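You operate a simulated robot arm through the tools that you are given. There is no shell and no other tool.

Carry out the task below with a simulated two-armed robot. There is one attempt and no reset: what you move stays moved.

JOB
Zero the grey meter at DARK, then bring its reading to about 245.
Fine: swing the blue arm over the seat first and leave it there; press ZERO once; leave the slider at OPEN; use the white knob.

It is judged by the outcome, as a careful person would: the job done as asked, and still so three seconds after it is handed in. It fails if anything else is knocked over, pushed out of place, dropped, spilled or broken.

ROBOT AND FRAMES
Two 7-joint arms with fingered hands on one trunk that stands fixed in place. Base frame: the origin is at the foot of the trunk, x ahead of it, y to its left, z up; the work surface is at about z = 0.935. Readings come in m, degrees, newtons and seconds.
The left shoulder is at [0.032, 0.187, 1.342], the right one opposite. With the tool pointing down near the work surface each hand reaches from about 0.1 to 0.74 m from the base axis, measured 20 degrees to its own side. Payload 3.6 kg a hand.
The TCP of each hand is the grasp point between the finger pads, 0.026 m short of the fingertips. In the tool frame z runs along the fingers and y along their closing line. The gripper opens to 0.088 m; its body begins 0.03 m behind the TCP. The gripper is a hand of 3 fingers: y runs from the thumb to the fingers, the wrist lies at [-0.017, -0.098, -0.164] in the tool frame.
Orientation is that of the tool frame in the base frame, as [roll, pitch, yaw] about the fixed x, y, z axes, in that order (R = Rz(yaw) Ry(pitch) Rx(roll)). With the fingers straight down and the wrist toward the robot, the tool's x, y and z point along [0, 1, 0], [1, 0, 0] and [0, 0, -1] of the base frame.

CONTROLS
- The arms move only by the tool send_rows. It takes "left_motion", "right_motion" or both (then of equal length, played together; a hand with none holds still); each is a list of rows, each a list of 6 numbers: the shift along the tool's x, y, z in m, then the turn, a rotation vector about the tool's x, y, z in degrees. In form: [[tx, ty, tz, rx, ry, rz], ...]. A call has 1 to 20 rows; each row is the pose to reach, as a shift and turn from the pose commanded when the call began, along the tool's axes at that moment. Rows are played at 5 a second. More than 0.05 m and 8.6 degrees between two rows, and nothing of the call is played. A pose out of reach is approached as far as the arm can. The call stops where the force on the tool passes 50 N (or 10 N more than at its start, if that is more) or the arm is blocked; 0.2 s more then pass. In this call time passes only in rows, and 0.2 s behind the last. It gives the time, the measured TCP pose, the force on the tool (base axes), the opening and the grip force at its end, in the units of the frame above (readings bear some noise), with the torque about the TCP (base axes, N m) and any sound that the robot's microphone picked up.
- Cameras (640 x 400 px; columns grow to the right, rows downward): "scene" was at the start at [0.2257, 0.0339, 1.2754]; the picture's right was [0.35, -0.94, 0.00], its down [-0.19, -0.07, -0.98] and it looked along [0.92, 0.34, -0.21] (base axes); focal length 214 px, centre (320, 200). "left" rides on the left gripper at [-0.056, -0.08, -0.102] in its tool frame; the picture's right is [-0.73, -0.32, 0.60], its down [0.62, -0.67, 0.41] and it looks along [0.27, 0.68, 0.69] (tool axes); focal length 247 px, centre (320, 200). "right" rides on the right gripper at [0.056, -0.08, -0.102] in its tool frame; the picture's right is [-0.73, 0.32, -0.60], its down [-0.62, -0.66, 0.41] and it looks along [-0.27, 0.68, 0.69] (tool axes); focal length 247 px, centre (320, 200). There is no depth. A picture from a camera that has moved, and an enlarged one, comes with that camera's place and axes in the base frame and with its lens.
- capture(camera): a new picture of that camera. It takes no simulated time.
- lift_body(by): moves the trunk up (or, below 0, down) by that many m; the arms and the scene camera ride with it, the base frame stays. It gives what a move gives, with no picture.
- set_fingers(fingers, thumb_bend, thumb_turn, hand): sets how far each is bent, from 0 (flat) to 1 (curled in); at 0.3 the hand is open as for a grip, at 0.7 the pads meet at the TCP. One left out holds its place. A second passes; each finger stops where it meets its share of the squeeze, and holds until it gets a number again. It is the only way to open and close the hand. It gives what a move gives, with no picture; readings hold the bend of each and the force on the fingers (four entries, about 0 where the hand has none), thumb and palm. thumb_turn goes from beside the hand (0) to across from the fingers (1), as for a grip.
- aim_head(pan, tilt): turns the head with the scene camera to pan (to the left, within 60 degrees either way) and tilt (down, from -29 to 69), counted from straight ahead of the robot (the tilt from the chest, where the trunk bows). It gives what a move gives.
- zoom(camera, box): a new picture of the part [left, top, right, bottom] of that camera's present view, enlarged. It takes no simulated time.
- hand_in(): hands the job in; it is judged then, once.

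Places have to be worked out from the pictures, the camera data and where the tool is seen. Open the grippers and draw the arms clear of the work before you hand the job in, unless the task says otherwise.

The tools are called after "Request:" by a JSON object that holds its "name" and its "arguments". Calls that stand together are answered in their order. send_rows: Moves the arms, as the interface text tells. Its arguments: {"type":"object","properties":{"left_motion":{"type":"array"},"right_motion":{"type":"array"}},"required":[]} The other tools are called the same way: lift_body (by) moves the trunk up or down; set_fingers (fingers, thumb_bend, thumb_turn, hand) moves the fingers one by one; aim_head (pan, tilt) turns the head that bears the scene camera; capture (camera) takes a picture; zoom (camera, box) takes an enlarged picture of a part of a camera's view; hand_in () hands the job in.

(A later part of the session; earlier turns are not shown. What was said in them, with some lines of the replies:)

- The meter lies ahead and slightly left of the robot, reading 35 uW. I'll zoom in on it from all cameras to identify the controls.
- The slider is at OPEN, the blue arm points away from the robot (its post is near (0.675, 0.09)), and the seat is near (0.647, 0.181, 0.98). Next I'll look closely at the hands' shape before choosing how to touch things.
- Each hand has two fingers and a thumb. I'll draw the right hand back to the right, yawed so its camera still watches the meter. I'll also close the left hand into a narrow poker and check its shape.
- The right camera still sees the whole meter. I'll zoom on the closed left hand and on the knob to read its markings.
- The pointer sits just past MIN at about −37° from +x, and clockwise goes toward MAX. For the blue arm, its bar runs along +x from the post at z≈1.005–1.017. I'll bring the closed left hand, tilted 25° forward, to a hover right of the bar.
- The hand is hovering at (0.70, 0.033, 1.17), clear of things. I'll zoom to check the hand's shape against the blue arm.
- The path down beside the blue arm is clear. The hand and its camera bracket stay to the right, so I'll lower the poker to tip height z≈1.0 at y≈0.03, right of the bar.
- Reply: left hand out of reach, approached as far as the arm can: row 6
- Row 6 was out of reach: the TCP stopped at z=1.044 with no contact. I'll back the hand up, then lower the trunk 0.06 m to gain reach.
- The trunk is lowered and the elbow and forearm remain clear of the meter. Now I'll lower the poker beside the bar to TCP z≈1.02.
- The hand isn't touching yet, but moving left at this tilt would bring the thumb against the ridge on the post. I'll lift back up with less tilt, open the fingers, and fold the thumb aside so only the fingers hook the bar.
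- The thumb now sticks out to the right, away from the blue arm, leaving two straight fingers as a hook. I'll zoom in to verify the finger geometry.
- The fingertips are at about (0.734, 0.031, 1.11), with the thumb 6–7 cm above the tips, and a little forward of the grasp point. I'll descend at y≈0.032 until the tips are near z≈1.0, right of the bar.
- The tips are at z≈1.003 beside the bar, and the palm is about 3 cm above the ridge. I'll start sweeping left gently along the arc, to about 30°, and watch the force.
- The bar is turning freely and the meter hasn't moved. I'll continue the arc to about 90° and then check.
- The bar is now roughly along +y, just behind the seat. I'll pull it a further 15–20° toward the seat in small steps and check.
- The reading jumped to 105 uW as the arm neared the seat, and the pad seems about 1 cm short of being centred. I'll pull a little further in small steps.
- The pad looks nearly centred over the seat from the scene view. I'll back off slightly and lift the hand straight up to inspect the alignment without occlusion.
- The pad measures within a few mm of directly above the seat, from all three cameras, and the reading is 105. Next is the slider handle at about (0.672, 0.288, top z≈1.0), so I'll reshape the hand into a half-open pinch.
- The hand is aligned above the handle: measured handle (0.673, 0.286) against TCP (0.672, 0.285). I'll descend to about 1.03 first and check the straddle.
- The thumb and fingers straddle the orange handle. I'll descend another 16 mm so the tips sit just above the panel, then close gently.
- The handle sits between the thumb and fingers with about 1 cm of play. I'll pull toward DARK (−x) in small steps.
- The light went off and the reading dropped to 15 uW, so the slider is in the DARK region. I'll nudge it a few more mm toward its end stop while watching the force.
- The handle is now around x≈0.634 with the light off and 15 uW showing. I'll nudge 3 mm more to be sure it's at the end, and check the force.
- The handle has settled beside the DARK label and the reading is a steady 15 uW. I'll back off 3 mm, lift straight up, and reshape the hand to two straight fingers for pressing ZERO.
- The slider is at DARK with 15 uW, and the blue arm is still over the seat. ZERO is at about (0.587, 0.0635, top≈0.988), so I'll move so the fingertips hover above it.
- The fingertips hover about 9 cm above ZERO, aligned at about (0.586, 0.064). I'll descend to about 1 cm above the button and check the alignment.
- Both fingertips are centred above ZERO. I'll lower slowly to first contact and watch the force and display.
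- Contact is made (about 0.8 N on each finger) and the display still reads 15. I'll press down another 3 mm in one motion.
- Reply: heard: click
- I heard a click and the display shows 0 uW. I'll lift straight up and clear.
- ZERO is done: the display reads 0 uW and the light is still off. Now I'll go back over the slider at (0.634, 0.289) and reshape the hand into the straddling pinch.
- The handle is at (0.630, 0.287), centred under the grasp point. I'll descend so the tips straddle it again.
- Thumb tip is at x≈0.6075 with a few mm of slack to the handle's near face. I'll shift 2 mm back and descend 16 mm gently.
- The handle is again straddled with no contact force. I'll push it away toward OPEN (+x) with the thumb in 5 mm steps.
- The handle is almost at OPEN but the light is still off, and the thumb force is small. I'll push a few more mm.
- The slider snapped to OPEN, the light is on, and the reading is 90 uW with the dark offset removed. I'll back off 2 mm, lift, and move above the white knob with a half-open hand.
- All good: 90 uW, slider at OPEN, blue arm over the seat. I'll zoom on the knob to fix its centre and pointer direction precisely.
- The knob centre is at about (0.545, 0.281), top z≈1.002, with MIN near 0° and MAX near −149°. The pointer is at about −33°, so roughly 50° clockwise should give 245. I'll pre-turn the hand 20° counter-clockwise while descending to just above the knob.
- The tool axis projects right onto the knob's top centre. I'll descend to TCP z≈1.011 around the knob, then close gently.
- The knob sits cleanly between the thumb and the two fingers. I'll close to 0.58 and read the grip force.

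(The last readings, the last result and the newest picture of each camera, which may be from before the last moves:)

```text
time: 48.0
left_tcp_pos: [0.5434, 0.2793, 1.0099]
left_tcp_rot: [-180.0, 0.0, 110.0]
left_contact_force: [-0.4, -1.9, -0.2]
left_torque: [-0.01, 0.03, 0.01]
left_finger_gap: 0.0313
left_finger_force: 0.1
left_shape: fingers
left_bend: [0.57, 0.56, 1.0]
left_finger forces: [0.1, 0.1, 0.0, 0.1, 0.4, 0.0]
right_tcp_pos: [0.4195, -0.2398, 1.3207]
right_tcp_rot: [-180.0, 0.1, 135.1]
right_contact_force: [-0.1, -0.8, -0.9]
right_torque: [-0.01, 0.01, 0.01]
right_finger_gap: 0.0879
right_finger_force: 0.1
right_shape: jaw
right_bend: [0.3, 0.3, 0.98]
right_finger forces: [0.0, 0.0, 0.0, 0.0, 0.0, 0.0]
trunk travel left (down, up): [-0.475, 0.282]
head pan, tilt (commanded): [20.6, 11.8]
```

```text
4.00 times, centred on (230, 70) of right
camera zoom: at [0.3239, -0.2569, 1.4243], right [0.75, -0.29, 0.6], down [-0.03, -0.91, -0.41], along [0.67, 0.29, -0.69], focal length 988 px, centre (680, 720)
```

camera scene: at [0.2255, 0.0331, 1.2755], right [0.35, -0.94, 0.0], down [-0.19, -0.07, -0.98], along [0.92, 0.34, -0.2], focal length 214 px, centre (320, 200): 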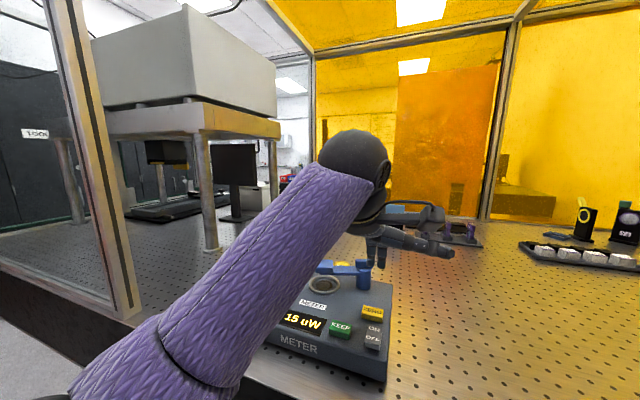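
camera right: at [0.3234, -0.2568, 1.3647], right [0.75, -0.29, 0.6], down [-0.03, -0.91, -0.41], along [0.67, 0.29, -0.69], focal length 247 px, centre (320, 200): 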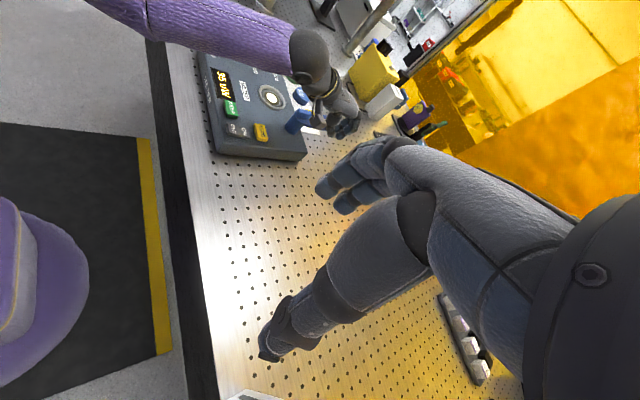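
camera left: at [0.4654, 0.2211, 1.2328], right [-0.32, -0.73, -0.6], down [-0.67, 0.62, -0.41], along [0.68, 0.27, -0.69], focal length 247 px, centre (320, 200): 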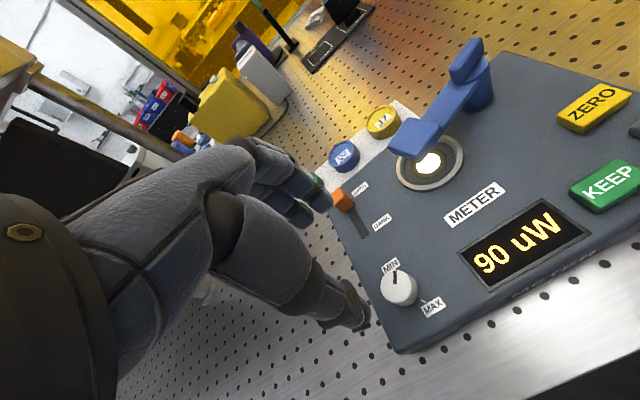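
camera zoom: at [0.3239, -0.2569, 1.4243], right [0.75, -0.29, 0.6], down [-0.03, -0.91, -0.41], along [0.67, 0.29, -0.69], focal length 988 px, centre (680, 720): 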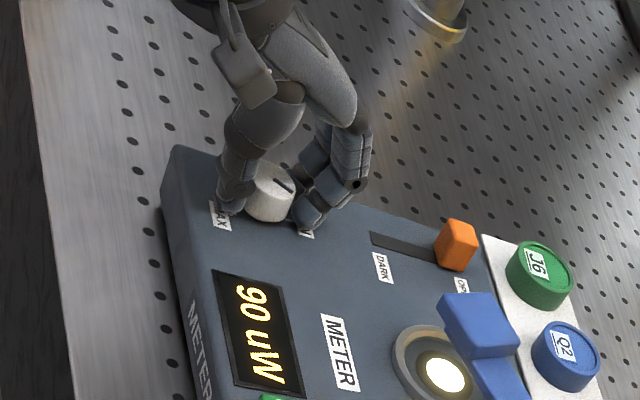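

Light thumb contact has begun. I'll close a bit more, to 0.62, for a firm grip.

Request:
{"name": "set_fingers", "arguments": {"hand": "left", "fingers": 0.62, "thumb_bend": 0.61}}

Request:
{"name": "zoom", "arguments": {"camera": "left", "box": [220, 130, 460, 340]}}

```text
time: 49.0
left_tcp_pos: [0.5444, 0.2789, 1.0121]
left_tcp_rot: [180.0, 0.0, 110.0]
left_contact_force: [0.2, -1.0, -1.3]
left_torque: [-0.01, -0.03, -0.01]
left_finger_gap: 0.0266
left_finger_force: 2.4
left_shape: fingers
left_bend: [0.6, 0.57, 1.0]
left_finger forces: [0.1, 2.1, 0.0, 0.1, 3.0, 0.1]
right_tcp_pos: [0.4201, -0.24, 1.3222]
right_tcp_rot: [-180.0, 0.0, 135.0]
right_contact_force: [-0.1, 0.5, -0.4]
right_torque: [-0.01, 0.0, -0.03]
right_finger_gap: 0.0878
right_finger_force: 0.1
right_shape: jaw
right_bend: [0.3, 0.3, 0.98]
right_finger forces: [0.0, 0.0, 0.0, 0.0, 0.1, 0.1]
trunk travel left (down, up): [-0.475, 0.282]
head pan, tilt (commanded): [20.6, 11.8]
```

```text
1.90 times, centred on (340, 235) of left
camera zoom: at [0.4888, 0.1984, 1.1128], right [-0.05, -0.8, -0.6], down [-0.84, 0.36, -0.41], along [0.54, 0.48, -0.69], focal length 470 px, centre (282, 133)
```

zoom: 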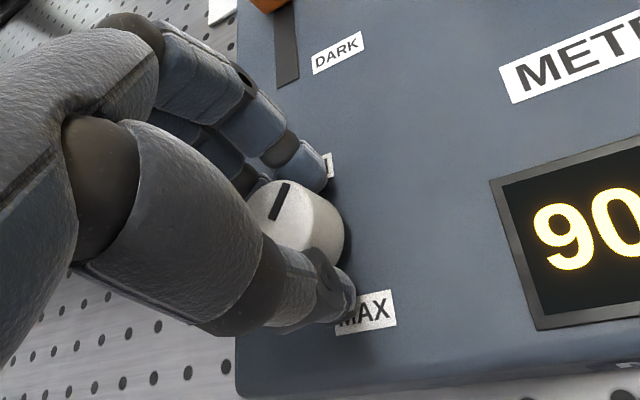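

There's about 2–3 N of grip on the knob. I'll try turning 15° clockwise and see how the reading responds.

Request:
{"name": "send_rows", "arguments": {"left_motion": [[0, 0, 0, 0, 0, 4], [0, 0, 0, 0, 0, 8], [0, 0, 0, 0, 0, 12], [0, 0, 0, 0, 0, 15]]}}

Request:
{"name": "zoom", "arguments": {"camera": "left", "box": [220, 130, 460, 340]}}

Request:
{"name": "zoom", "arguments": {"camera": "right", "box": [170, 20, 290, 120]}}

```text
time: 50.0
left_tcp_pos: [0.5437, 0.2798, 1.0108]
left_tcp_rot: [180.0, -0.1, 94.9]
left_contact_force: [-3.2, -0.4, 0.5]
left_torque: [0.0, 0.06, 0.01]
left_finger_gap: 0.0264
left_finger_force: 3.0
left_shape: fingers
left_bend: [0.61, 0.57, 1.0]
left_finger forces: [0.1, 1.8, 0.1, 0.0, 3.8, 0.1]
right_tcp_pos: [0.419, -0.2397, 1.3219]
right_tcp_rot: [179.9, 0.1, 135.2]
right_contact_force: [0.2, -0.6, -0.5]
right_torque: [0.02, -0.01, 0.01]
right_finger_gap: 0.0876
right_finger_force: 0.2
right_shape: jaw
right_bend: [0.3, 0.3, 0.98]
right_finger forces: [0.1, 0.0, 0.0, 0.0, 0.0, 0.0]
trunk travel left (down, up): [-0.475, 0.282]
head pan, tilt (commanded): [20.6, 11.8]
```

```text
1.90 times, centred on (340, 235) of left
camera zoom: at [0.47, 0.2155, 1.1128], right [-0.25, -0.76, -0.6], down [-0.72, 0.56, -0.41], along [0.65, 0.33, -0.69], focal length 470 px, centre (282, 133)
```

zoom: 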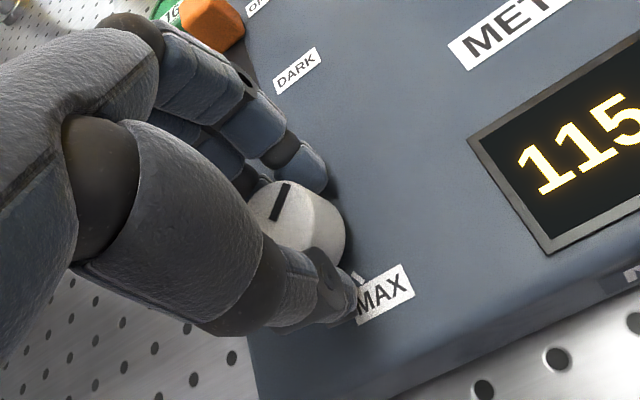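

```text
4.00 times, centred on (230, 70) of right
camera zoom: at [0.3237, -0.2569, 1.4243], right [0.75, -0.29, 0.6], down [-0.03, -0.91, -0.41], along [0.67, 0.29, -0.69], focal length 988 px, centre (680, 720)
```

zoom: 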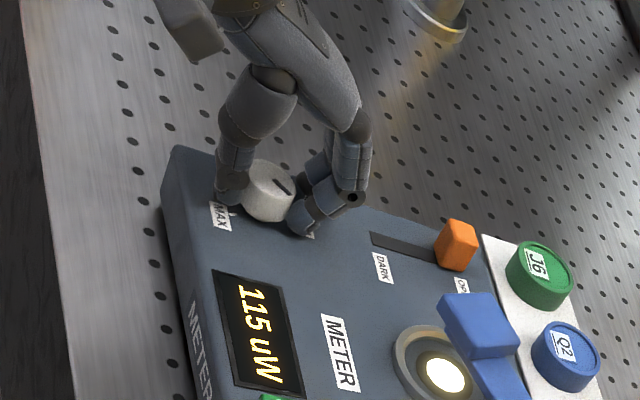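

The knob turns with the hand: +15° gave 115 uW, about 1.7 uW per degree. So roughly 78° more is needed; I'll turn another 40° and check.

Request:
{"name": "send_rows", "arguments": {"left_motion": [[0, 0, 0, 0, 0, 4], [0, 0, 0, 0, 0, 8], [0, 0, 0, 0, 0, 12], [0, 0, 0, 0, 0, 16], [0, 0, 0, 0, 0, 20], [0, 0, 0, 0, 0, 24], [0, 0, 0, 0, 0, 28], [0, 0, 0, 0, 0, 32], [0, 0, 0, 0, 0, 36], [0, 0, 0, 0, 0, 40]]}}

Request:
{"name": "zoom", "arguments": {"camera": "left", "box": [220, 110, 480, 340]}}

Request:
{"name": "zoom", "arguments": {"camera": "right", "box": [170, 20, 290, 120]}}

Request:
{"name": "zoom", "arguments": {"camera": "scene", "box": [200, 200, 400, 370]}}

```text
time: 52.2
left_tcp_pos: [0.5439, 0.2788, 1.0101]
left_tcp_rot: [-180.0, 0.0, 54.9]
left_contact_force: [-1.4, 0.4, 0.6]
left_torque: [0.0, 0.09, 0.01]
left_finger_gap: 0.026
left_finger_force: 2.5
left_shape: fingers
left_bend: [0.61, 0.57, 1.0]
left_finger forces: [0.7, 0.8, 0.0, 0.0, 3.8, 0.0]
right_tcp_pos: [0.4195, -0.2391, 1.3223]
right_tcp_rot: [180.0, 0.1, 135.1]
right_contact_force: [-0.1, -0.2, 0.1]
right_torque: [0.02, -0.01, 0.01]
right_finger_gap: 0.0877
right_finger_force: 0.1
right_shape: jaw
right_bend: [0.3, 0.3, 0.98]
right_finger forces: [0.0, 0.0, 0.0, 0.0, 0.1, 0.0]
trunk travel left (down, up): [-0.475, 0.282]
head pan, tilt (commanded): [20.6, 11.8]
```

```text
1.74 times, centred on (350, 225) of left
camera zoom: at [0.4467, 0.2786, 1.1127], right [-0.68, -0.42, -0.6], down [-0.19, 0.89, -0.41], along [0.71, -0.17, -0.69], focal length 430 px, centre (268, 156)
```

zoom: 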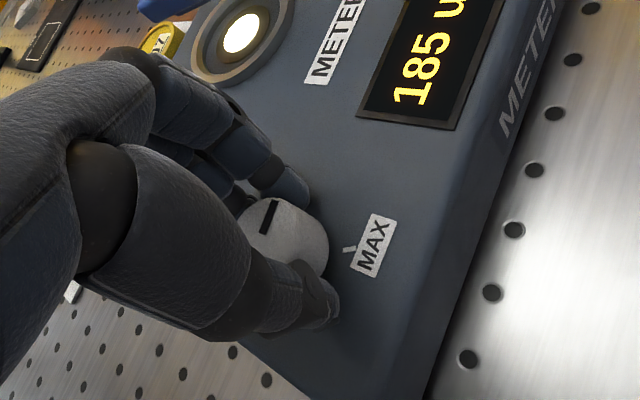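

```text
4.00 times, centred on (230, 70) of right
camera zoom: at [0.3235, -0.257, 1.4244], right [0.75, -0.29, 0.6], down [-0.03, -0.91, -0.41], along [0.67, 0.29, -0.69], focal length 988 px, centre (680, 720)
```

zoom: 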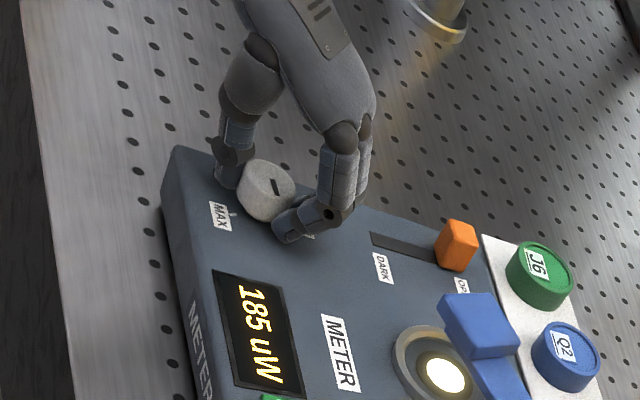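

```text
2.35 times, centred on (300, 285) of scene
camera zoom: at [0.2252, 0.0336, 1.2755], right [0.35, -0.94, 0.0], down [-0.19, -0.07, -0.98], along [0.92, 0.34, -0.2], focal length 505 px, centre (367, 0)
```

zoom: 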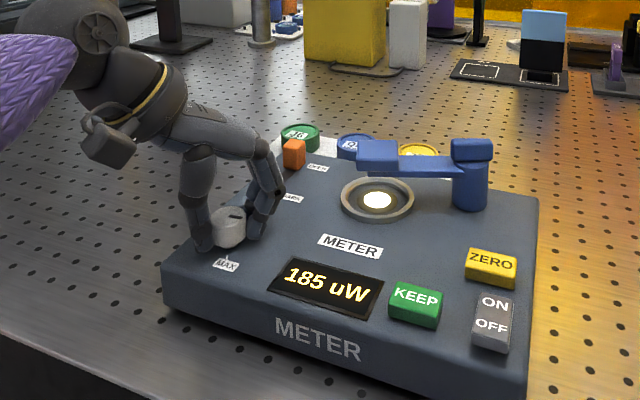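

Now 185 uW, about 1.75 uW per degree, so about 34° more is needed. I'll turn 28° and then fine-tune.

Request:
{"name": "send_rows", "arguments": {"left_motion": [[0, 0, 0, 0, 0, 4], [0, 0, 0, 0, 0, 8], [0, 0, 0, 0, 0, 12], [0, 0, 0, 0, 0, 16], [0, 0, 0, 0, 0, 20], [0, 0, 0, 0, 0, 24], [0, 0, 0, 0, 0, 28]]}}

Request:
{"name": "zoom", "arguments": {"camera": "right", "box": [170, 20, 290, 120]}}

Request:
{"name": "zoom", "arguments": {"camera": "scene", "box": [200, 200, 400, 370]}}

```text
time: 53.8
left_tcp_pos: [0.5436, 0.2788, 1.0097]
left_tcp_rot: [-180.0, 0.0, 27.0]
left_contact_force: [-4.1, 0.4, 1.1]
left_torque: [-0.03, 0.08, 0.04]
left_finger_gap: 0.0261
left_finger_force: 2.5
left_shape: fingers
left_bend: [0.61, 0.58, 1.0]
left_finger forces: [1.6, 0.7, 0.0, 0.1, 3.2, 0.1]
right_tcp_pos: [0.421, -0.2394, 1.323]
right_tcp_rot: [-180.0, -0.1, 135.1]
right_contact_force: [0.5, 0.3, 0.1]
right_torque: [-0.02, -0.03, 0.0]
right_finger_gap: 0.0878
right_finger_force: 0.0
right_shape: jaw
right_bend: [0.3, 0.3, 0.98]
right_finger forces: [0.0, 0.0, 0.0, 0.0, 0.0, 0.0]
trunk travel left (down, up): [-0.475, 0.282]
head pan, tilt (commanded): [20.6, 11.8]
```

```text
4.00 times, centred on (230, 70) of right
camera zoom: at [0.3235, -0.257, 1.4243], right [0.75, -0.29, 0.6], down [-0.03, -0.91, -0.41], along [0.67, 0.29, -0.69], focal length 988 px, centre (680, 720)
```

zoom: 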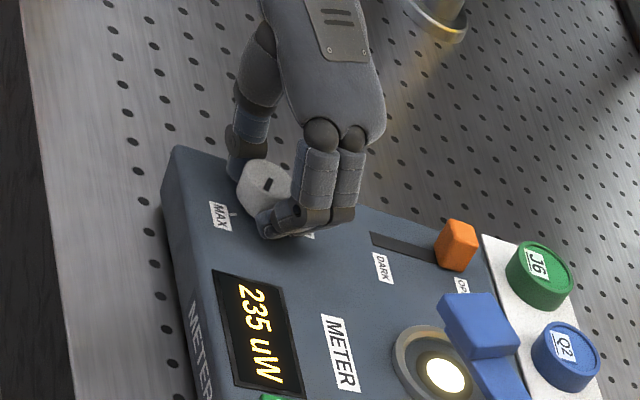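

```text
2.35 times, centred on (300, 285) of scene
camera zoom: at [0.2253, 0.0337, 1.2755], right [0.35, -0.94, 0.0], down [-0.19, -0.07, -0.98], along [0.92, 0.34, -0.21], focal length 505 px, centre (367, 0)
```

zoom: 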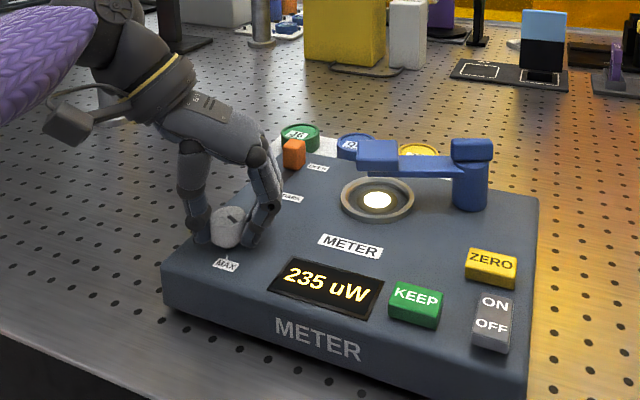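

Now 235 uW. I'll turn about 5° more for 245.

Request:
{"name": "send_rows", "arguments": {"left_motion": [[0, 0, 0, 0, 0, 2], [0, 0, 0, 0, 0, 4], [0, 0, 0, 0, 0, 5]]}}

Request:
{"name": "zoom", "arguments": {"camera": "right", "box": [170, 20, 290, 120]}}

```text
time: 54.6
left_tcp_pos: [0.5431, 0.2783, 1.0123]
left_tcp_rot: [-180.0, 0.0, 22.1]
left_contact_force: [-4.3, -0.9, -0.2]
left_torque: [0.01, 0.06, 0.03]
left_finger_gap: 0.0258
left_finger_force: 3.2
left_shape: fingers
left_bend: [0.61, 0.58, 1.0]
left_finger forces: [1.8, 0.6, 0.0, 0.1, 2.9, 0.0]
right_tcp_pos: [0.4194, -0.2398, 1.3214]
right_tcp_rot: [-180.0, 0.1, 135.1]
right_contact_force: [-0.4, 0.0, -0.3]
right_torque: [0.03, 0.03, 0.01]
right_finger_gap: 0.0882
right_finger_force: 0.0
right_shape: jaw
right_bend: [0.3, 0.3, 0.98]
right_finger forces: [0.0, 0.0, 0.0, 0.0, 0.1, 0.1]
trunk travel left (down, up): [-0.475, 0.282]
head pan, tilt (commanded): [20.6, 11.8]
```

```text
4.00 times, centred on (230, 70) of right
camera zoom: at [0.3235, -0.257, 1.4243], right [0.75, -0.29, 0.6], down [-0.03, -0.91, -0.41], along [0.67, 0.29, -0.69], focal length 988 px, centre (680, 720)
```

zoom: 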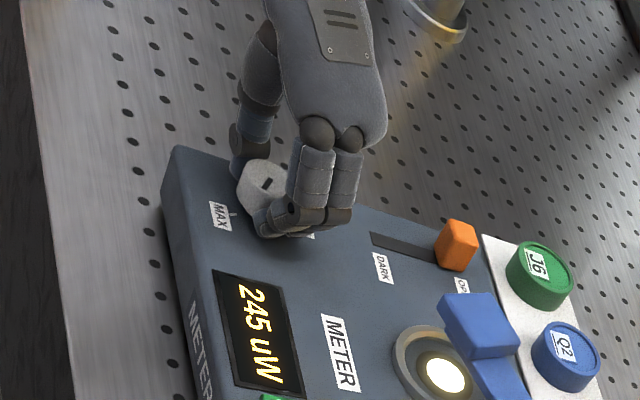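

The display reads 245 uW. Now I'll release the knob gently and check that the reading holds.

Request:
{"name": "set_fingers", "arguments": {"hand": "left", "fingers": 0.54, "thumb_bend": 0.52}}

Request:
{"name": "set_fingers", "arguments": {"hand": "left", "fingers": 0.42, "thumb_bend": 0.42}}

Request:
{"name": "zoom", "arguments": {"camera": "right", "box": [170, 20, 290, 120]}}

Request:
{"name": "zoom", "arguments": {"camera": "scene", "box": [200, 200, 400, 370]}}

Request:
{"name": "zoom", "arguments": {"camera": "left", "box": [220, 110, 480, 340]}}

```text
time: 55.6
left_tcp_pos: [0.5446, 0.2792, 1.0109]
left_tcp_rot: [180.0, 0.0, 22.0]
left_contact_force: [-0.9, 0.5, -0.1]
left_torque: [0.01, -0.01, -0.03]
left_finger_gap: 0.0382
left_finger_force: 0.0
left_shape: fingers
left_bend: [0.54, 0.52, 1.0]
left_finger forces: [0.0, 0.1, 0.1, 0.0, 0.0, 0.1]
right_tcp_pos: [0.4191, -0.2395, 1.3226]
right_tcp_rot: [-180.0, 0.0, 135.1]
right_contact_force: [0.4, 0.5, 0.3]
right_torque: [-0.01, 0.01, 0.02]
right_finger_gap: 0.0877
right_finger_force: 0.0
right_shape: jaw
right_bend: [0.3, 0.3, 0.98]
right_finger forces: [0.0, 0.0, 0.1, 0.0, 0.0, 0.0]
trunk travel left (down, up): [-0.475, 0.282]
head pan, tilt (commanded): [20.6, 11.8]
```

```text
time: 56.6
left_tcp_pos: [0.5448, 0.2793, 1.0106]
left_tcp_rot: [-180.0, 0.0, 22.0]
left_contact_force: [0.4, -0.6, 0.1]
left_torque: [-0.02, 0.02, 0.01]
left_finger_gap: 0.062
left_finger_force: 0.0
left_shape: fingers
left_bend: [0.42, 0.42, 0.99]
left_finger forces: [0.0, 0.0, 0.0, 0.1, 0.0, 0.1]
right_tcp_pos: [0.4196, -0.2398, 1.3226]
right_tcp_rot: [180.0, 0.0, 135.1]
right_contact_force: [0.3, -0.9, 0.5]
right_torque: [0.0, 0.02, 0.01]
right_finger_gap: 0.0879
right_finger_force: 0.0
right_shape: jaw
right_bend: [0.3, 0.3, 0.98]
right_finger forces: [0.0, 0.0, 0.1, 0.0, 0.0, 0.0]
trunk travel left (down, up): [-0.475, 0.282]
head pan, tilt (commanded): [20.6, 11.8]
```

```text
4.00 times, centred on (230, 70) of right
camera zoom: at [0.324, -0.2569, 1.4243], right [0.75, -0.29, 0.6], down [-0.03, -0.91, -0.41], along [0.67, 0.29, -0.69], focal length 988 px, centre (680, 720)
```

zoom: 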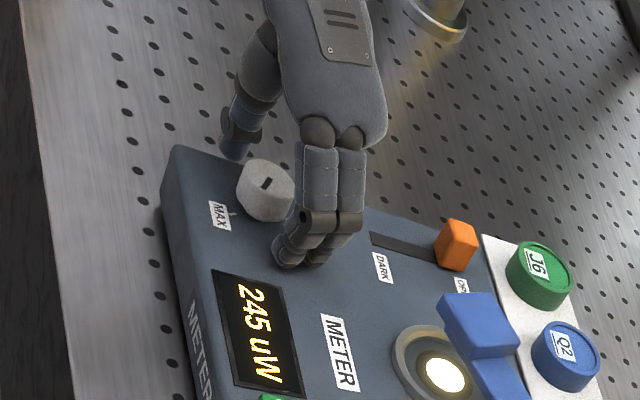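

```text
2.35 times, centred on (300, 285) of scene
camera zoom: at [0.2257, 0.0338, 1.2754], right [0.35, -0.94, 0.0], down [-0.19, -0.07, -0.98], along [0.92, 0.34, -0.21], focal length 505 px, centre (367, 0)
```

zoom: 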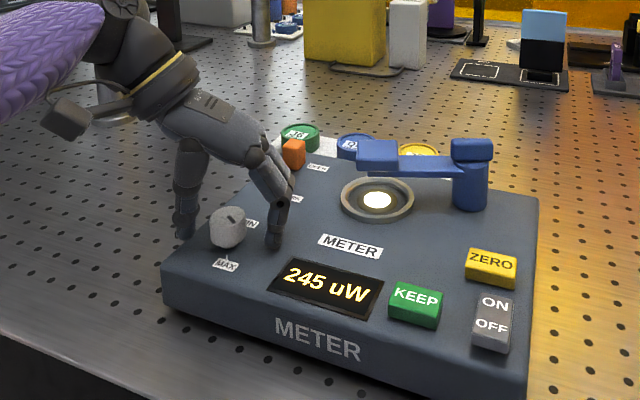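

```text
1.74 times, centred on (350, 225) of left
camera zoom: at [0.4627, 0.3318, 1.1127], right [-0.8, 0.02, -0.6], down [0.33, 0.85, -0.41], along [0.5, -0.53, -0.69], focal length 430 px, centre (268, 156)
```

zoom: 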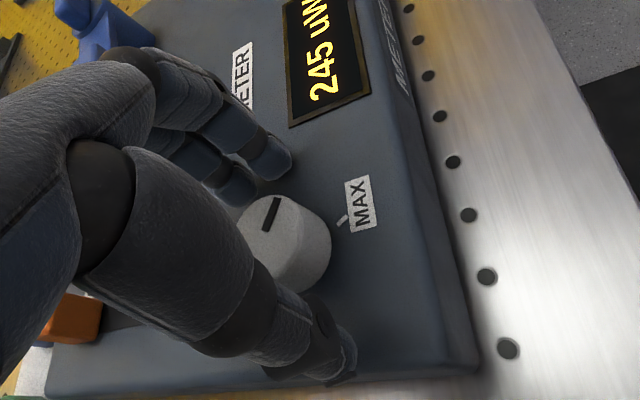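

The reading holds at 245 uW with the knob free. I'll lift straight up and retract the left arm to its starting area.

Request:
{"name": "send_rows", "arguments": {"left_motion": [[0, 0, -0.03, 0, 0, 0], [0, 0, -0.065, 0, 0, 0], [0, 0, -0.1, 0, 0, 0], [-0.01, -0.02, -0.13, 0, 0, -8], [-0.02, -0.04, -0.16, 0, 0, -16], [-0.03, -0.06, -0.19, 0, 0, -24], [-0.04, -0.08, -0.22, 0, 0, -32], [-0.05, -0.1, -0.25, 0, 0, -40], [-0.06, -0.12, -0.28, 0, 0, -48], [-0.07, -0.135, -0.3, 0, 0, -56], [-0.0754, -0.147, -0.31, 0, 0, -64], [-0.0754, -0.147, -0.31, 0, 0, -68]]}}

Request:
{"name": "set_fingers", "arguments": {"hand": "left", "fingers": 0.3, "thumb_bend": 0.3}}

Request:
{"name": "capture", "arguments": {"camera": "scene"}}

Request:
{"name": "zoom", "arguments": {"camera": "scene", "box": [220, 230, 410, 390]}}

Request:
{"name": "zoom", "arguments": {"camera": "right", "box": [170, 30, 350, 190]}}

Request:
{"name": "capture", "arguments": {"camera": "left"}}

```text
time: 59.2
left_tcp_pos: [0.4205, 0.3876, 1.3213]
left_tcp_rot: [180.0, 0.0, 90.1]
left_contact_force: [-0.3, -0.3, -0.4]
left_torque: [-0.02, -0.01, 0.01]
left_finger_gap: 0.0619
left_finger_force: 0.0
left_shape: fingers
left_bend: [0.42, 0.42, 0.99]
left_finger forces: [0.0, 0.0, 0.1, 0.1, 0.0, 0.0]
right_tcp_pos: [0.4205, -0.2401, 1.3217]
right_tcp_rot: [-180.0, -0.1, 135.1]
right_contact_force: [0.5, -0.3, 0.1]
right_torque: [0.02, 0.02, -0.02]
right_finger_gap: 0.0878
right_finger_force: 0.1
right_shape: jaw
right_bend: [0.3, 0.3, 0.98]
right_finger forces: [0.1, 0.1, 0.0, 0.1, 0.0, 0.0]
trunk travel left (down, up): [-0.475, 0.282]
head pan, tilt (commanded): [20.6, 11.8]
```

```text
time: 60.2
left_tcp_pos: [0.4194, 0.3867, 1.3214]
left_tcp_rot: [179.9, 0.0, 90.0]
left_contact_force: [0.9, 0.1, -0.1]
left_torque: [0.03, 0.01, 0.04]
left_finger_gap: 0.0881
left_finger_force: 0.1
left_shape: fingers
left_bend: [0.3, 0.3, 0.98]
left_finger forces: [0.1, 0.1, 0.0, 0.0, 0.0, 0.1]
right_tcp_pos: [0.4195, -0.2398, 1.3219]
right_tcp_rot: [180.0, 0.0, 135.2]
right_contact_force: [-0.5, 0.1, 0.3]
right_torque: [-0.01, 0.0, 0.01]
right_finger_gap: 0.0881
right_finger_force: 0.2
right_shape: jaw
right_bend: [0.3, 0.3, 0.98]
right_finger forces: [0.0, 0.0, 0.0, 0.0, 0.1, 0.1]
trunk travel left (down, up): [-0.475, 0.282]
head pan, tilt (commanded): [20.6, 11.8]
```

```text
taken
camera scene: at [0.2257, 0.0338, 1.2754], right [0.35, -0.94, 0.0], down [-0.19, -0.07, -0.98], along [0.92, 0.34, -0.21], focal length 214 px, centre (320, 200)
```

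scene: 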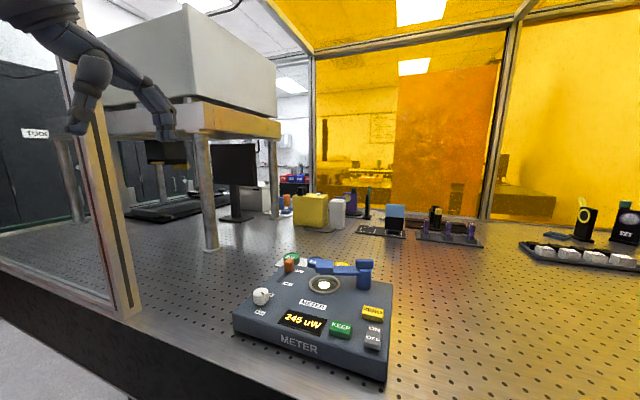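

```text
2.50 times, centred on (315, 310) of scene
camera zoom: at [0.2257, 0.0338, 1.2754], right [0.35, -0.94, 0.0], down [-0.19, -0.07, -0.98], along [0.92, 0.34, -0.21], focal length 536 px, centre (332, -75)
```

zoom: 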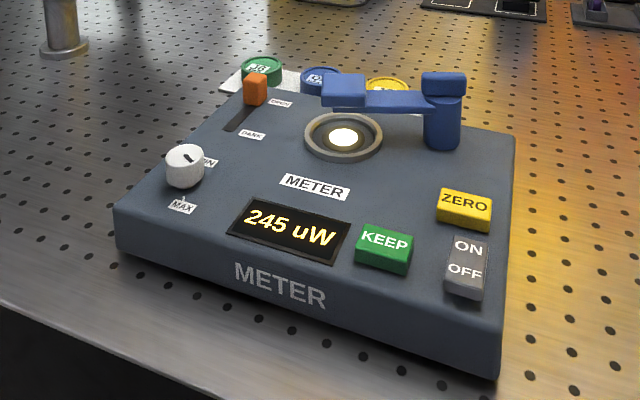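

```text
2.50 times, centred on (260, 110) of right
camera zoom: at [0.324, -0.2569, 1.4243], right [0.75, -0.29, 0.6], down [-0.03, -0.91, -0.41], along [0.67, 0.29, -0.69], focal length 617 px, centre (470, 425)
```

zoom: 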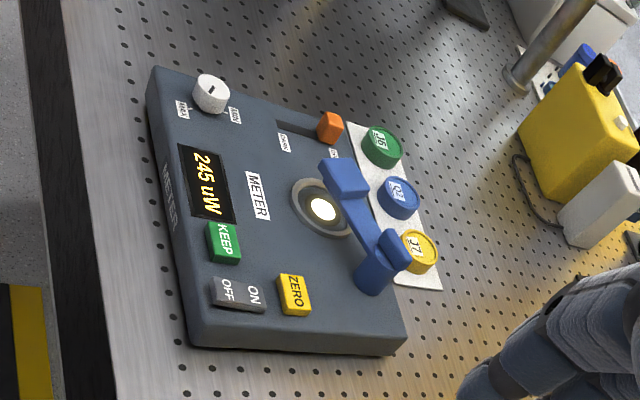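

```text
taken
camera left: at [0.3401, 0.3298, 1.4232], right [-0.32, -0.73, -0.6], down [-0.67, 0.62, -0.41], along [0.68, 0.27, -0.69], focal length 247 px, centre (320, 200)
```

left: 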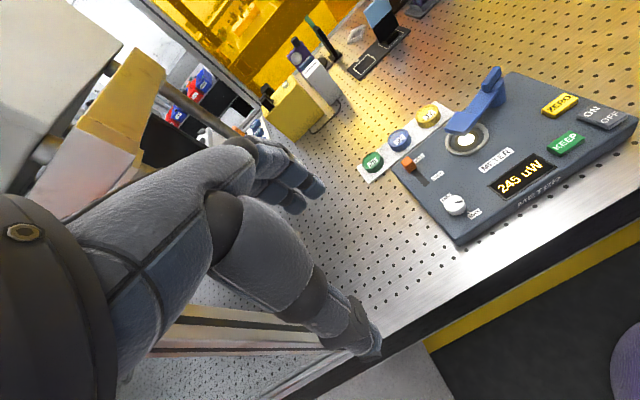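

Everything looks in place: 245 uW, slider at OPEN, blue arm over the seat, and the meter not shifted. I'll take one last close look at the arm/seat alignment.

Request:
{"name": "zoom", "arguments": {"camera": "left", "box": [390, 50, 560, 220]}}

Request:
{"name": "zoom", "arguments": {"camera": "right", "box": [230, 60, 320, 150]}}

```text
2.35 times, centred on (475, 135) of left
camera zoom: at [0.3401, 0.3298, 1.4232], right [-0.32, -0.73, -0.6], down [-0.67, 0.62, -0.41], along [0.68, 0.27, -0.69], focal length 581 px, centre (-45, 353)
```

zoom: 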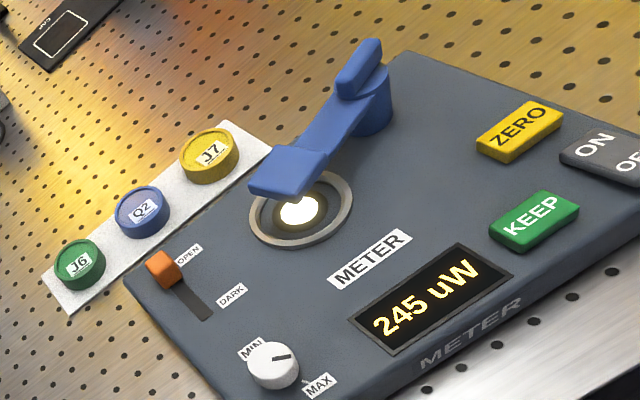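

```text
4.44 times, centred on (275, 105) of right
camera zoom: at [0.324, -0.2569, 1.4243], right [0.75, -0.29, 0.6], down [-0.03, -0.91, -0.41], along [0.67, 0.29, -0.69], focal length 1098 px, centre (520, 622)
```

zoom: 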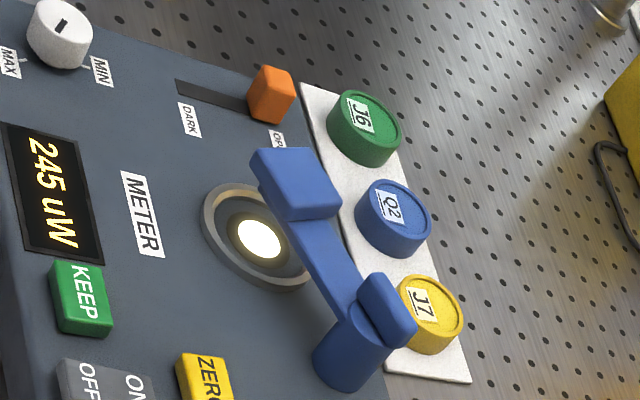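

Triangulation puts the pad at about (0.646, 0.179), against the seat at (0.647, 0.181), so it is centred over the seat. The slider is at OPEN, the reading is 245 uW, ZERO was pressed once, both hands are open and clear, and nothing else has moved. I'm handing the job in.

Request:
{"name": "hand_in", "arguments": {}}

```text
The job is handed in.
```

The grey meter is zeroed at DARK and now reads 245 uW, and I've handed the job in.

- **Blue arm:** I swung it over the seat first and left it there. It sits within about 2–3 mm of the seat's centre.
- **Zero:** With the slider at DARK the meter read 15 uW. I pressed ZERO once, heard one click, and the display went to 0.
- **Slider:** It is back at OPEN, where the reading came up at 90 uW before I touched the knob.
- **Reading:** I turned the white knob clockwise to 245 uW. It held at 245 for the few seconds after I let go and drew the arm clear.

I saw no sign that the meter or anything else on the bench had moved. Both hands are open and clear of the work.
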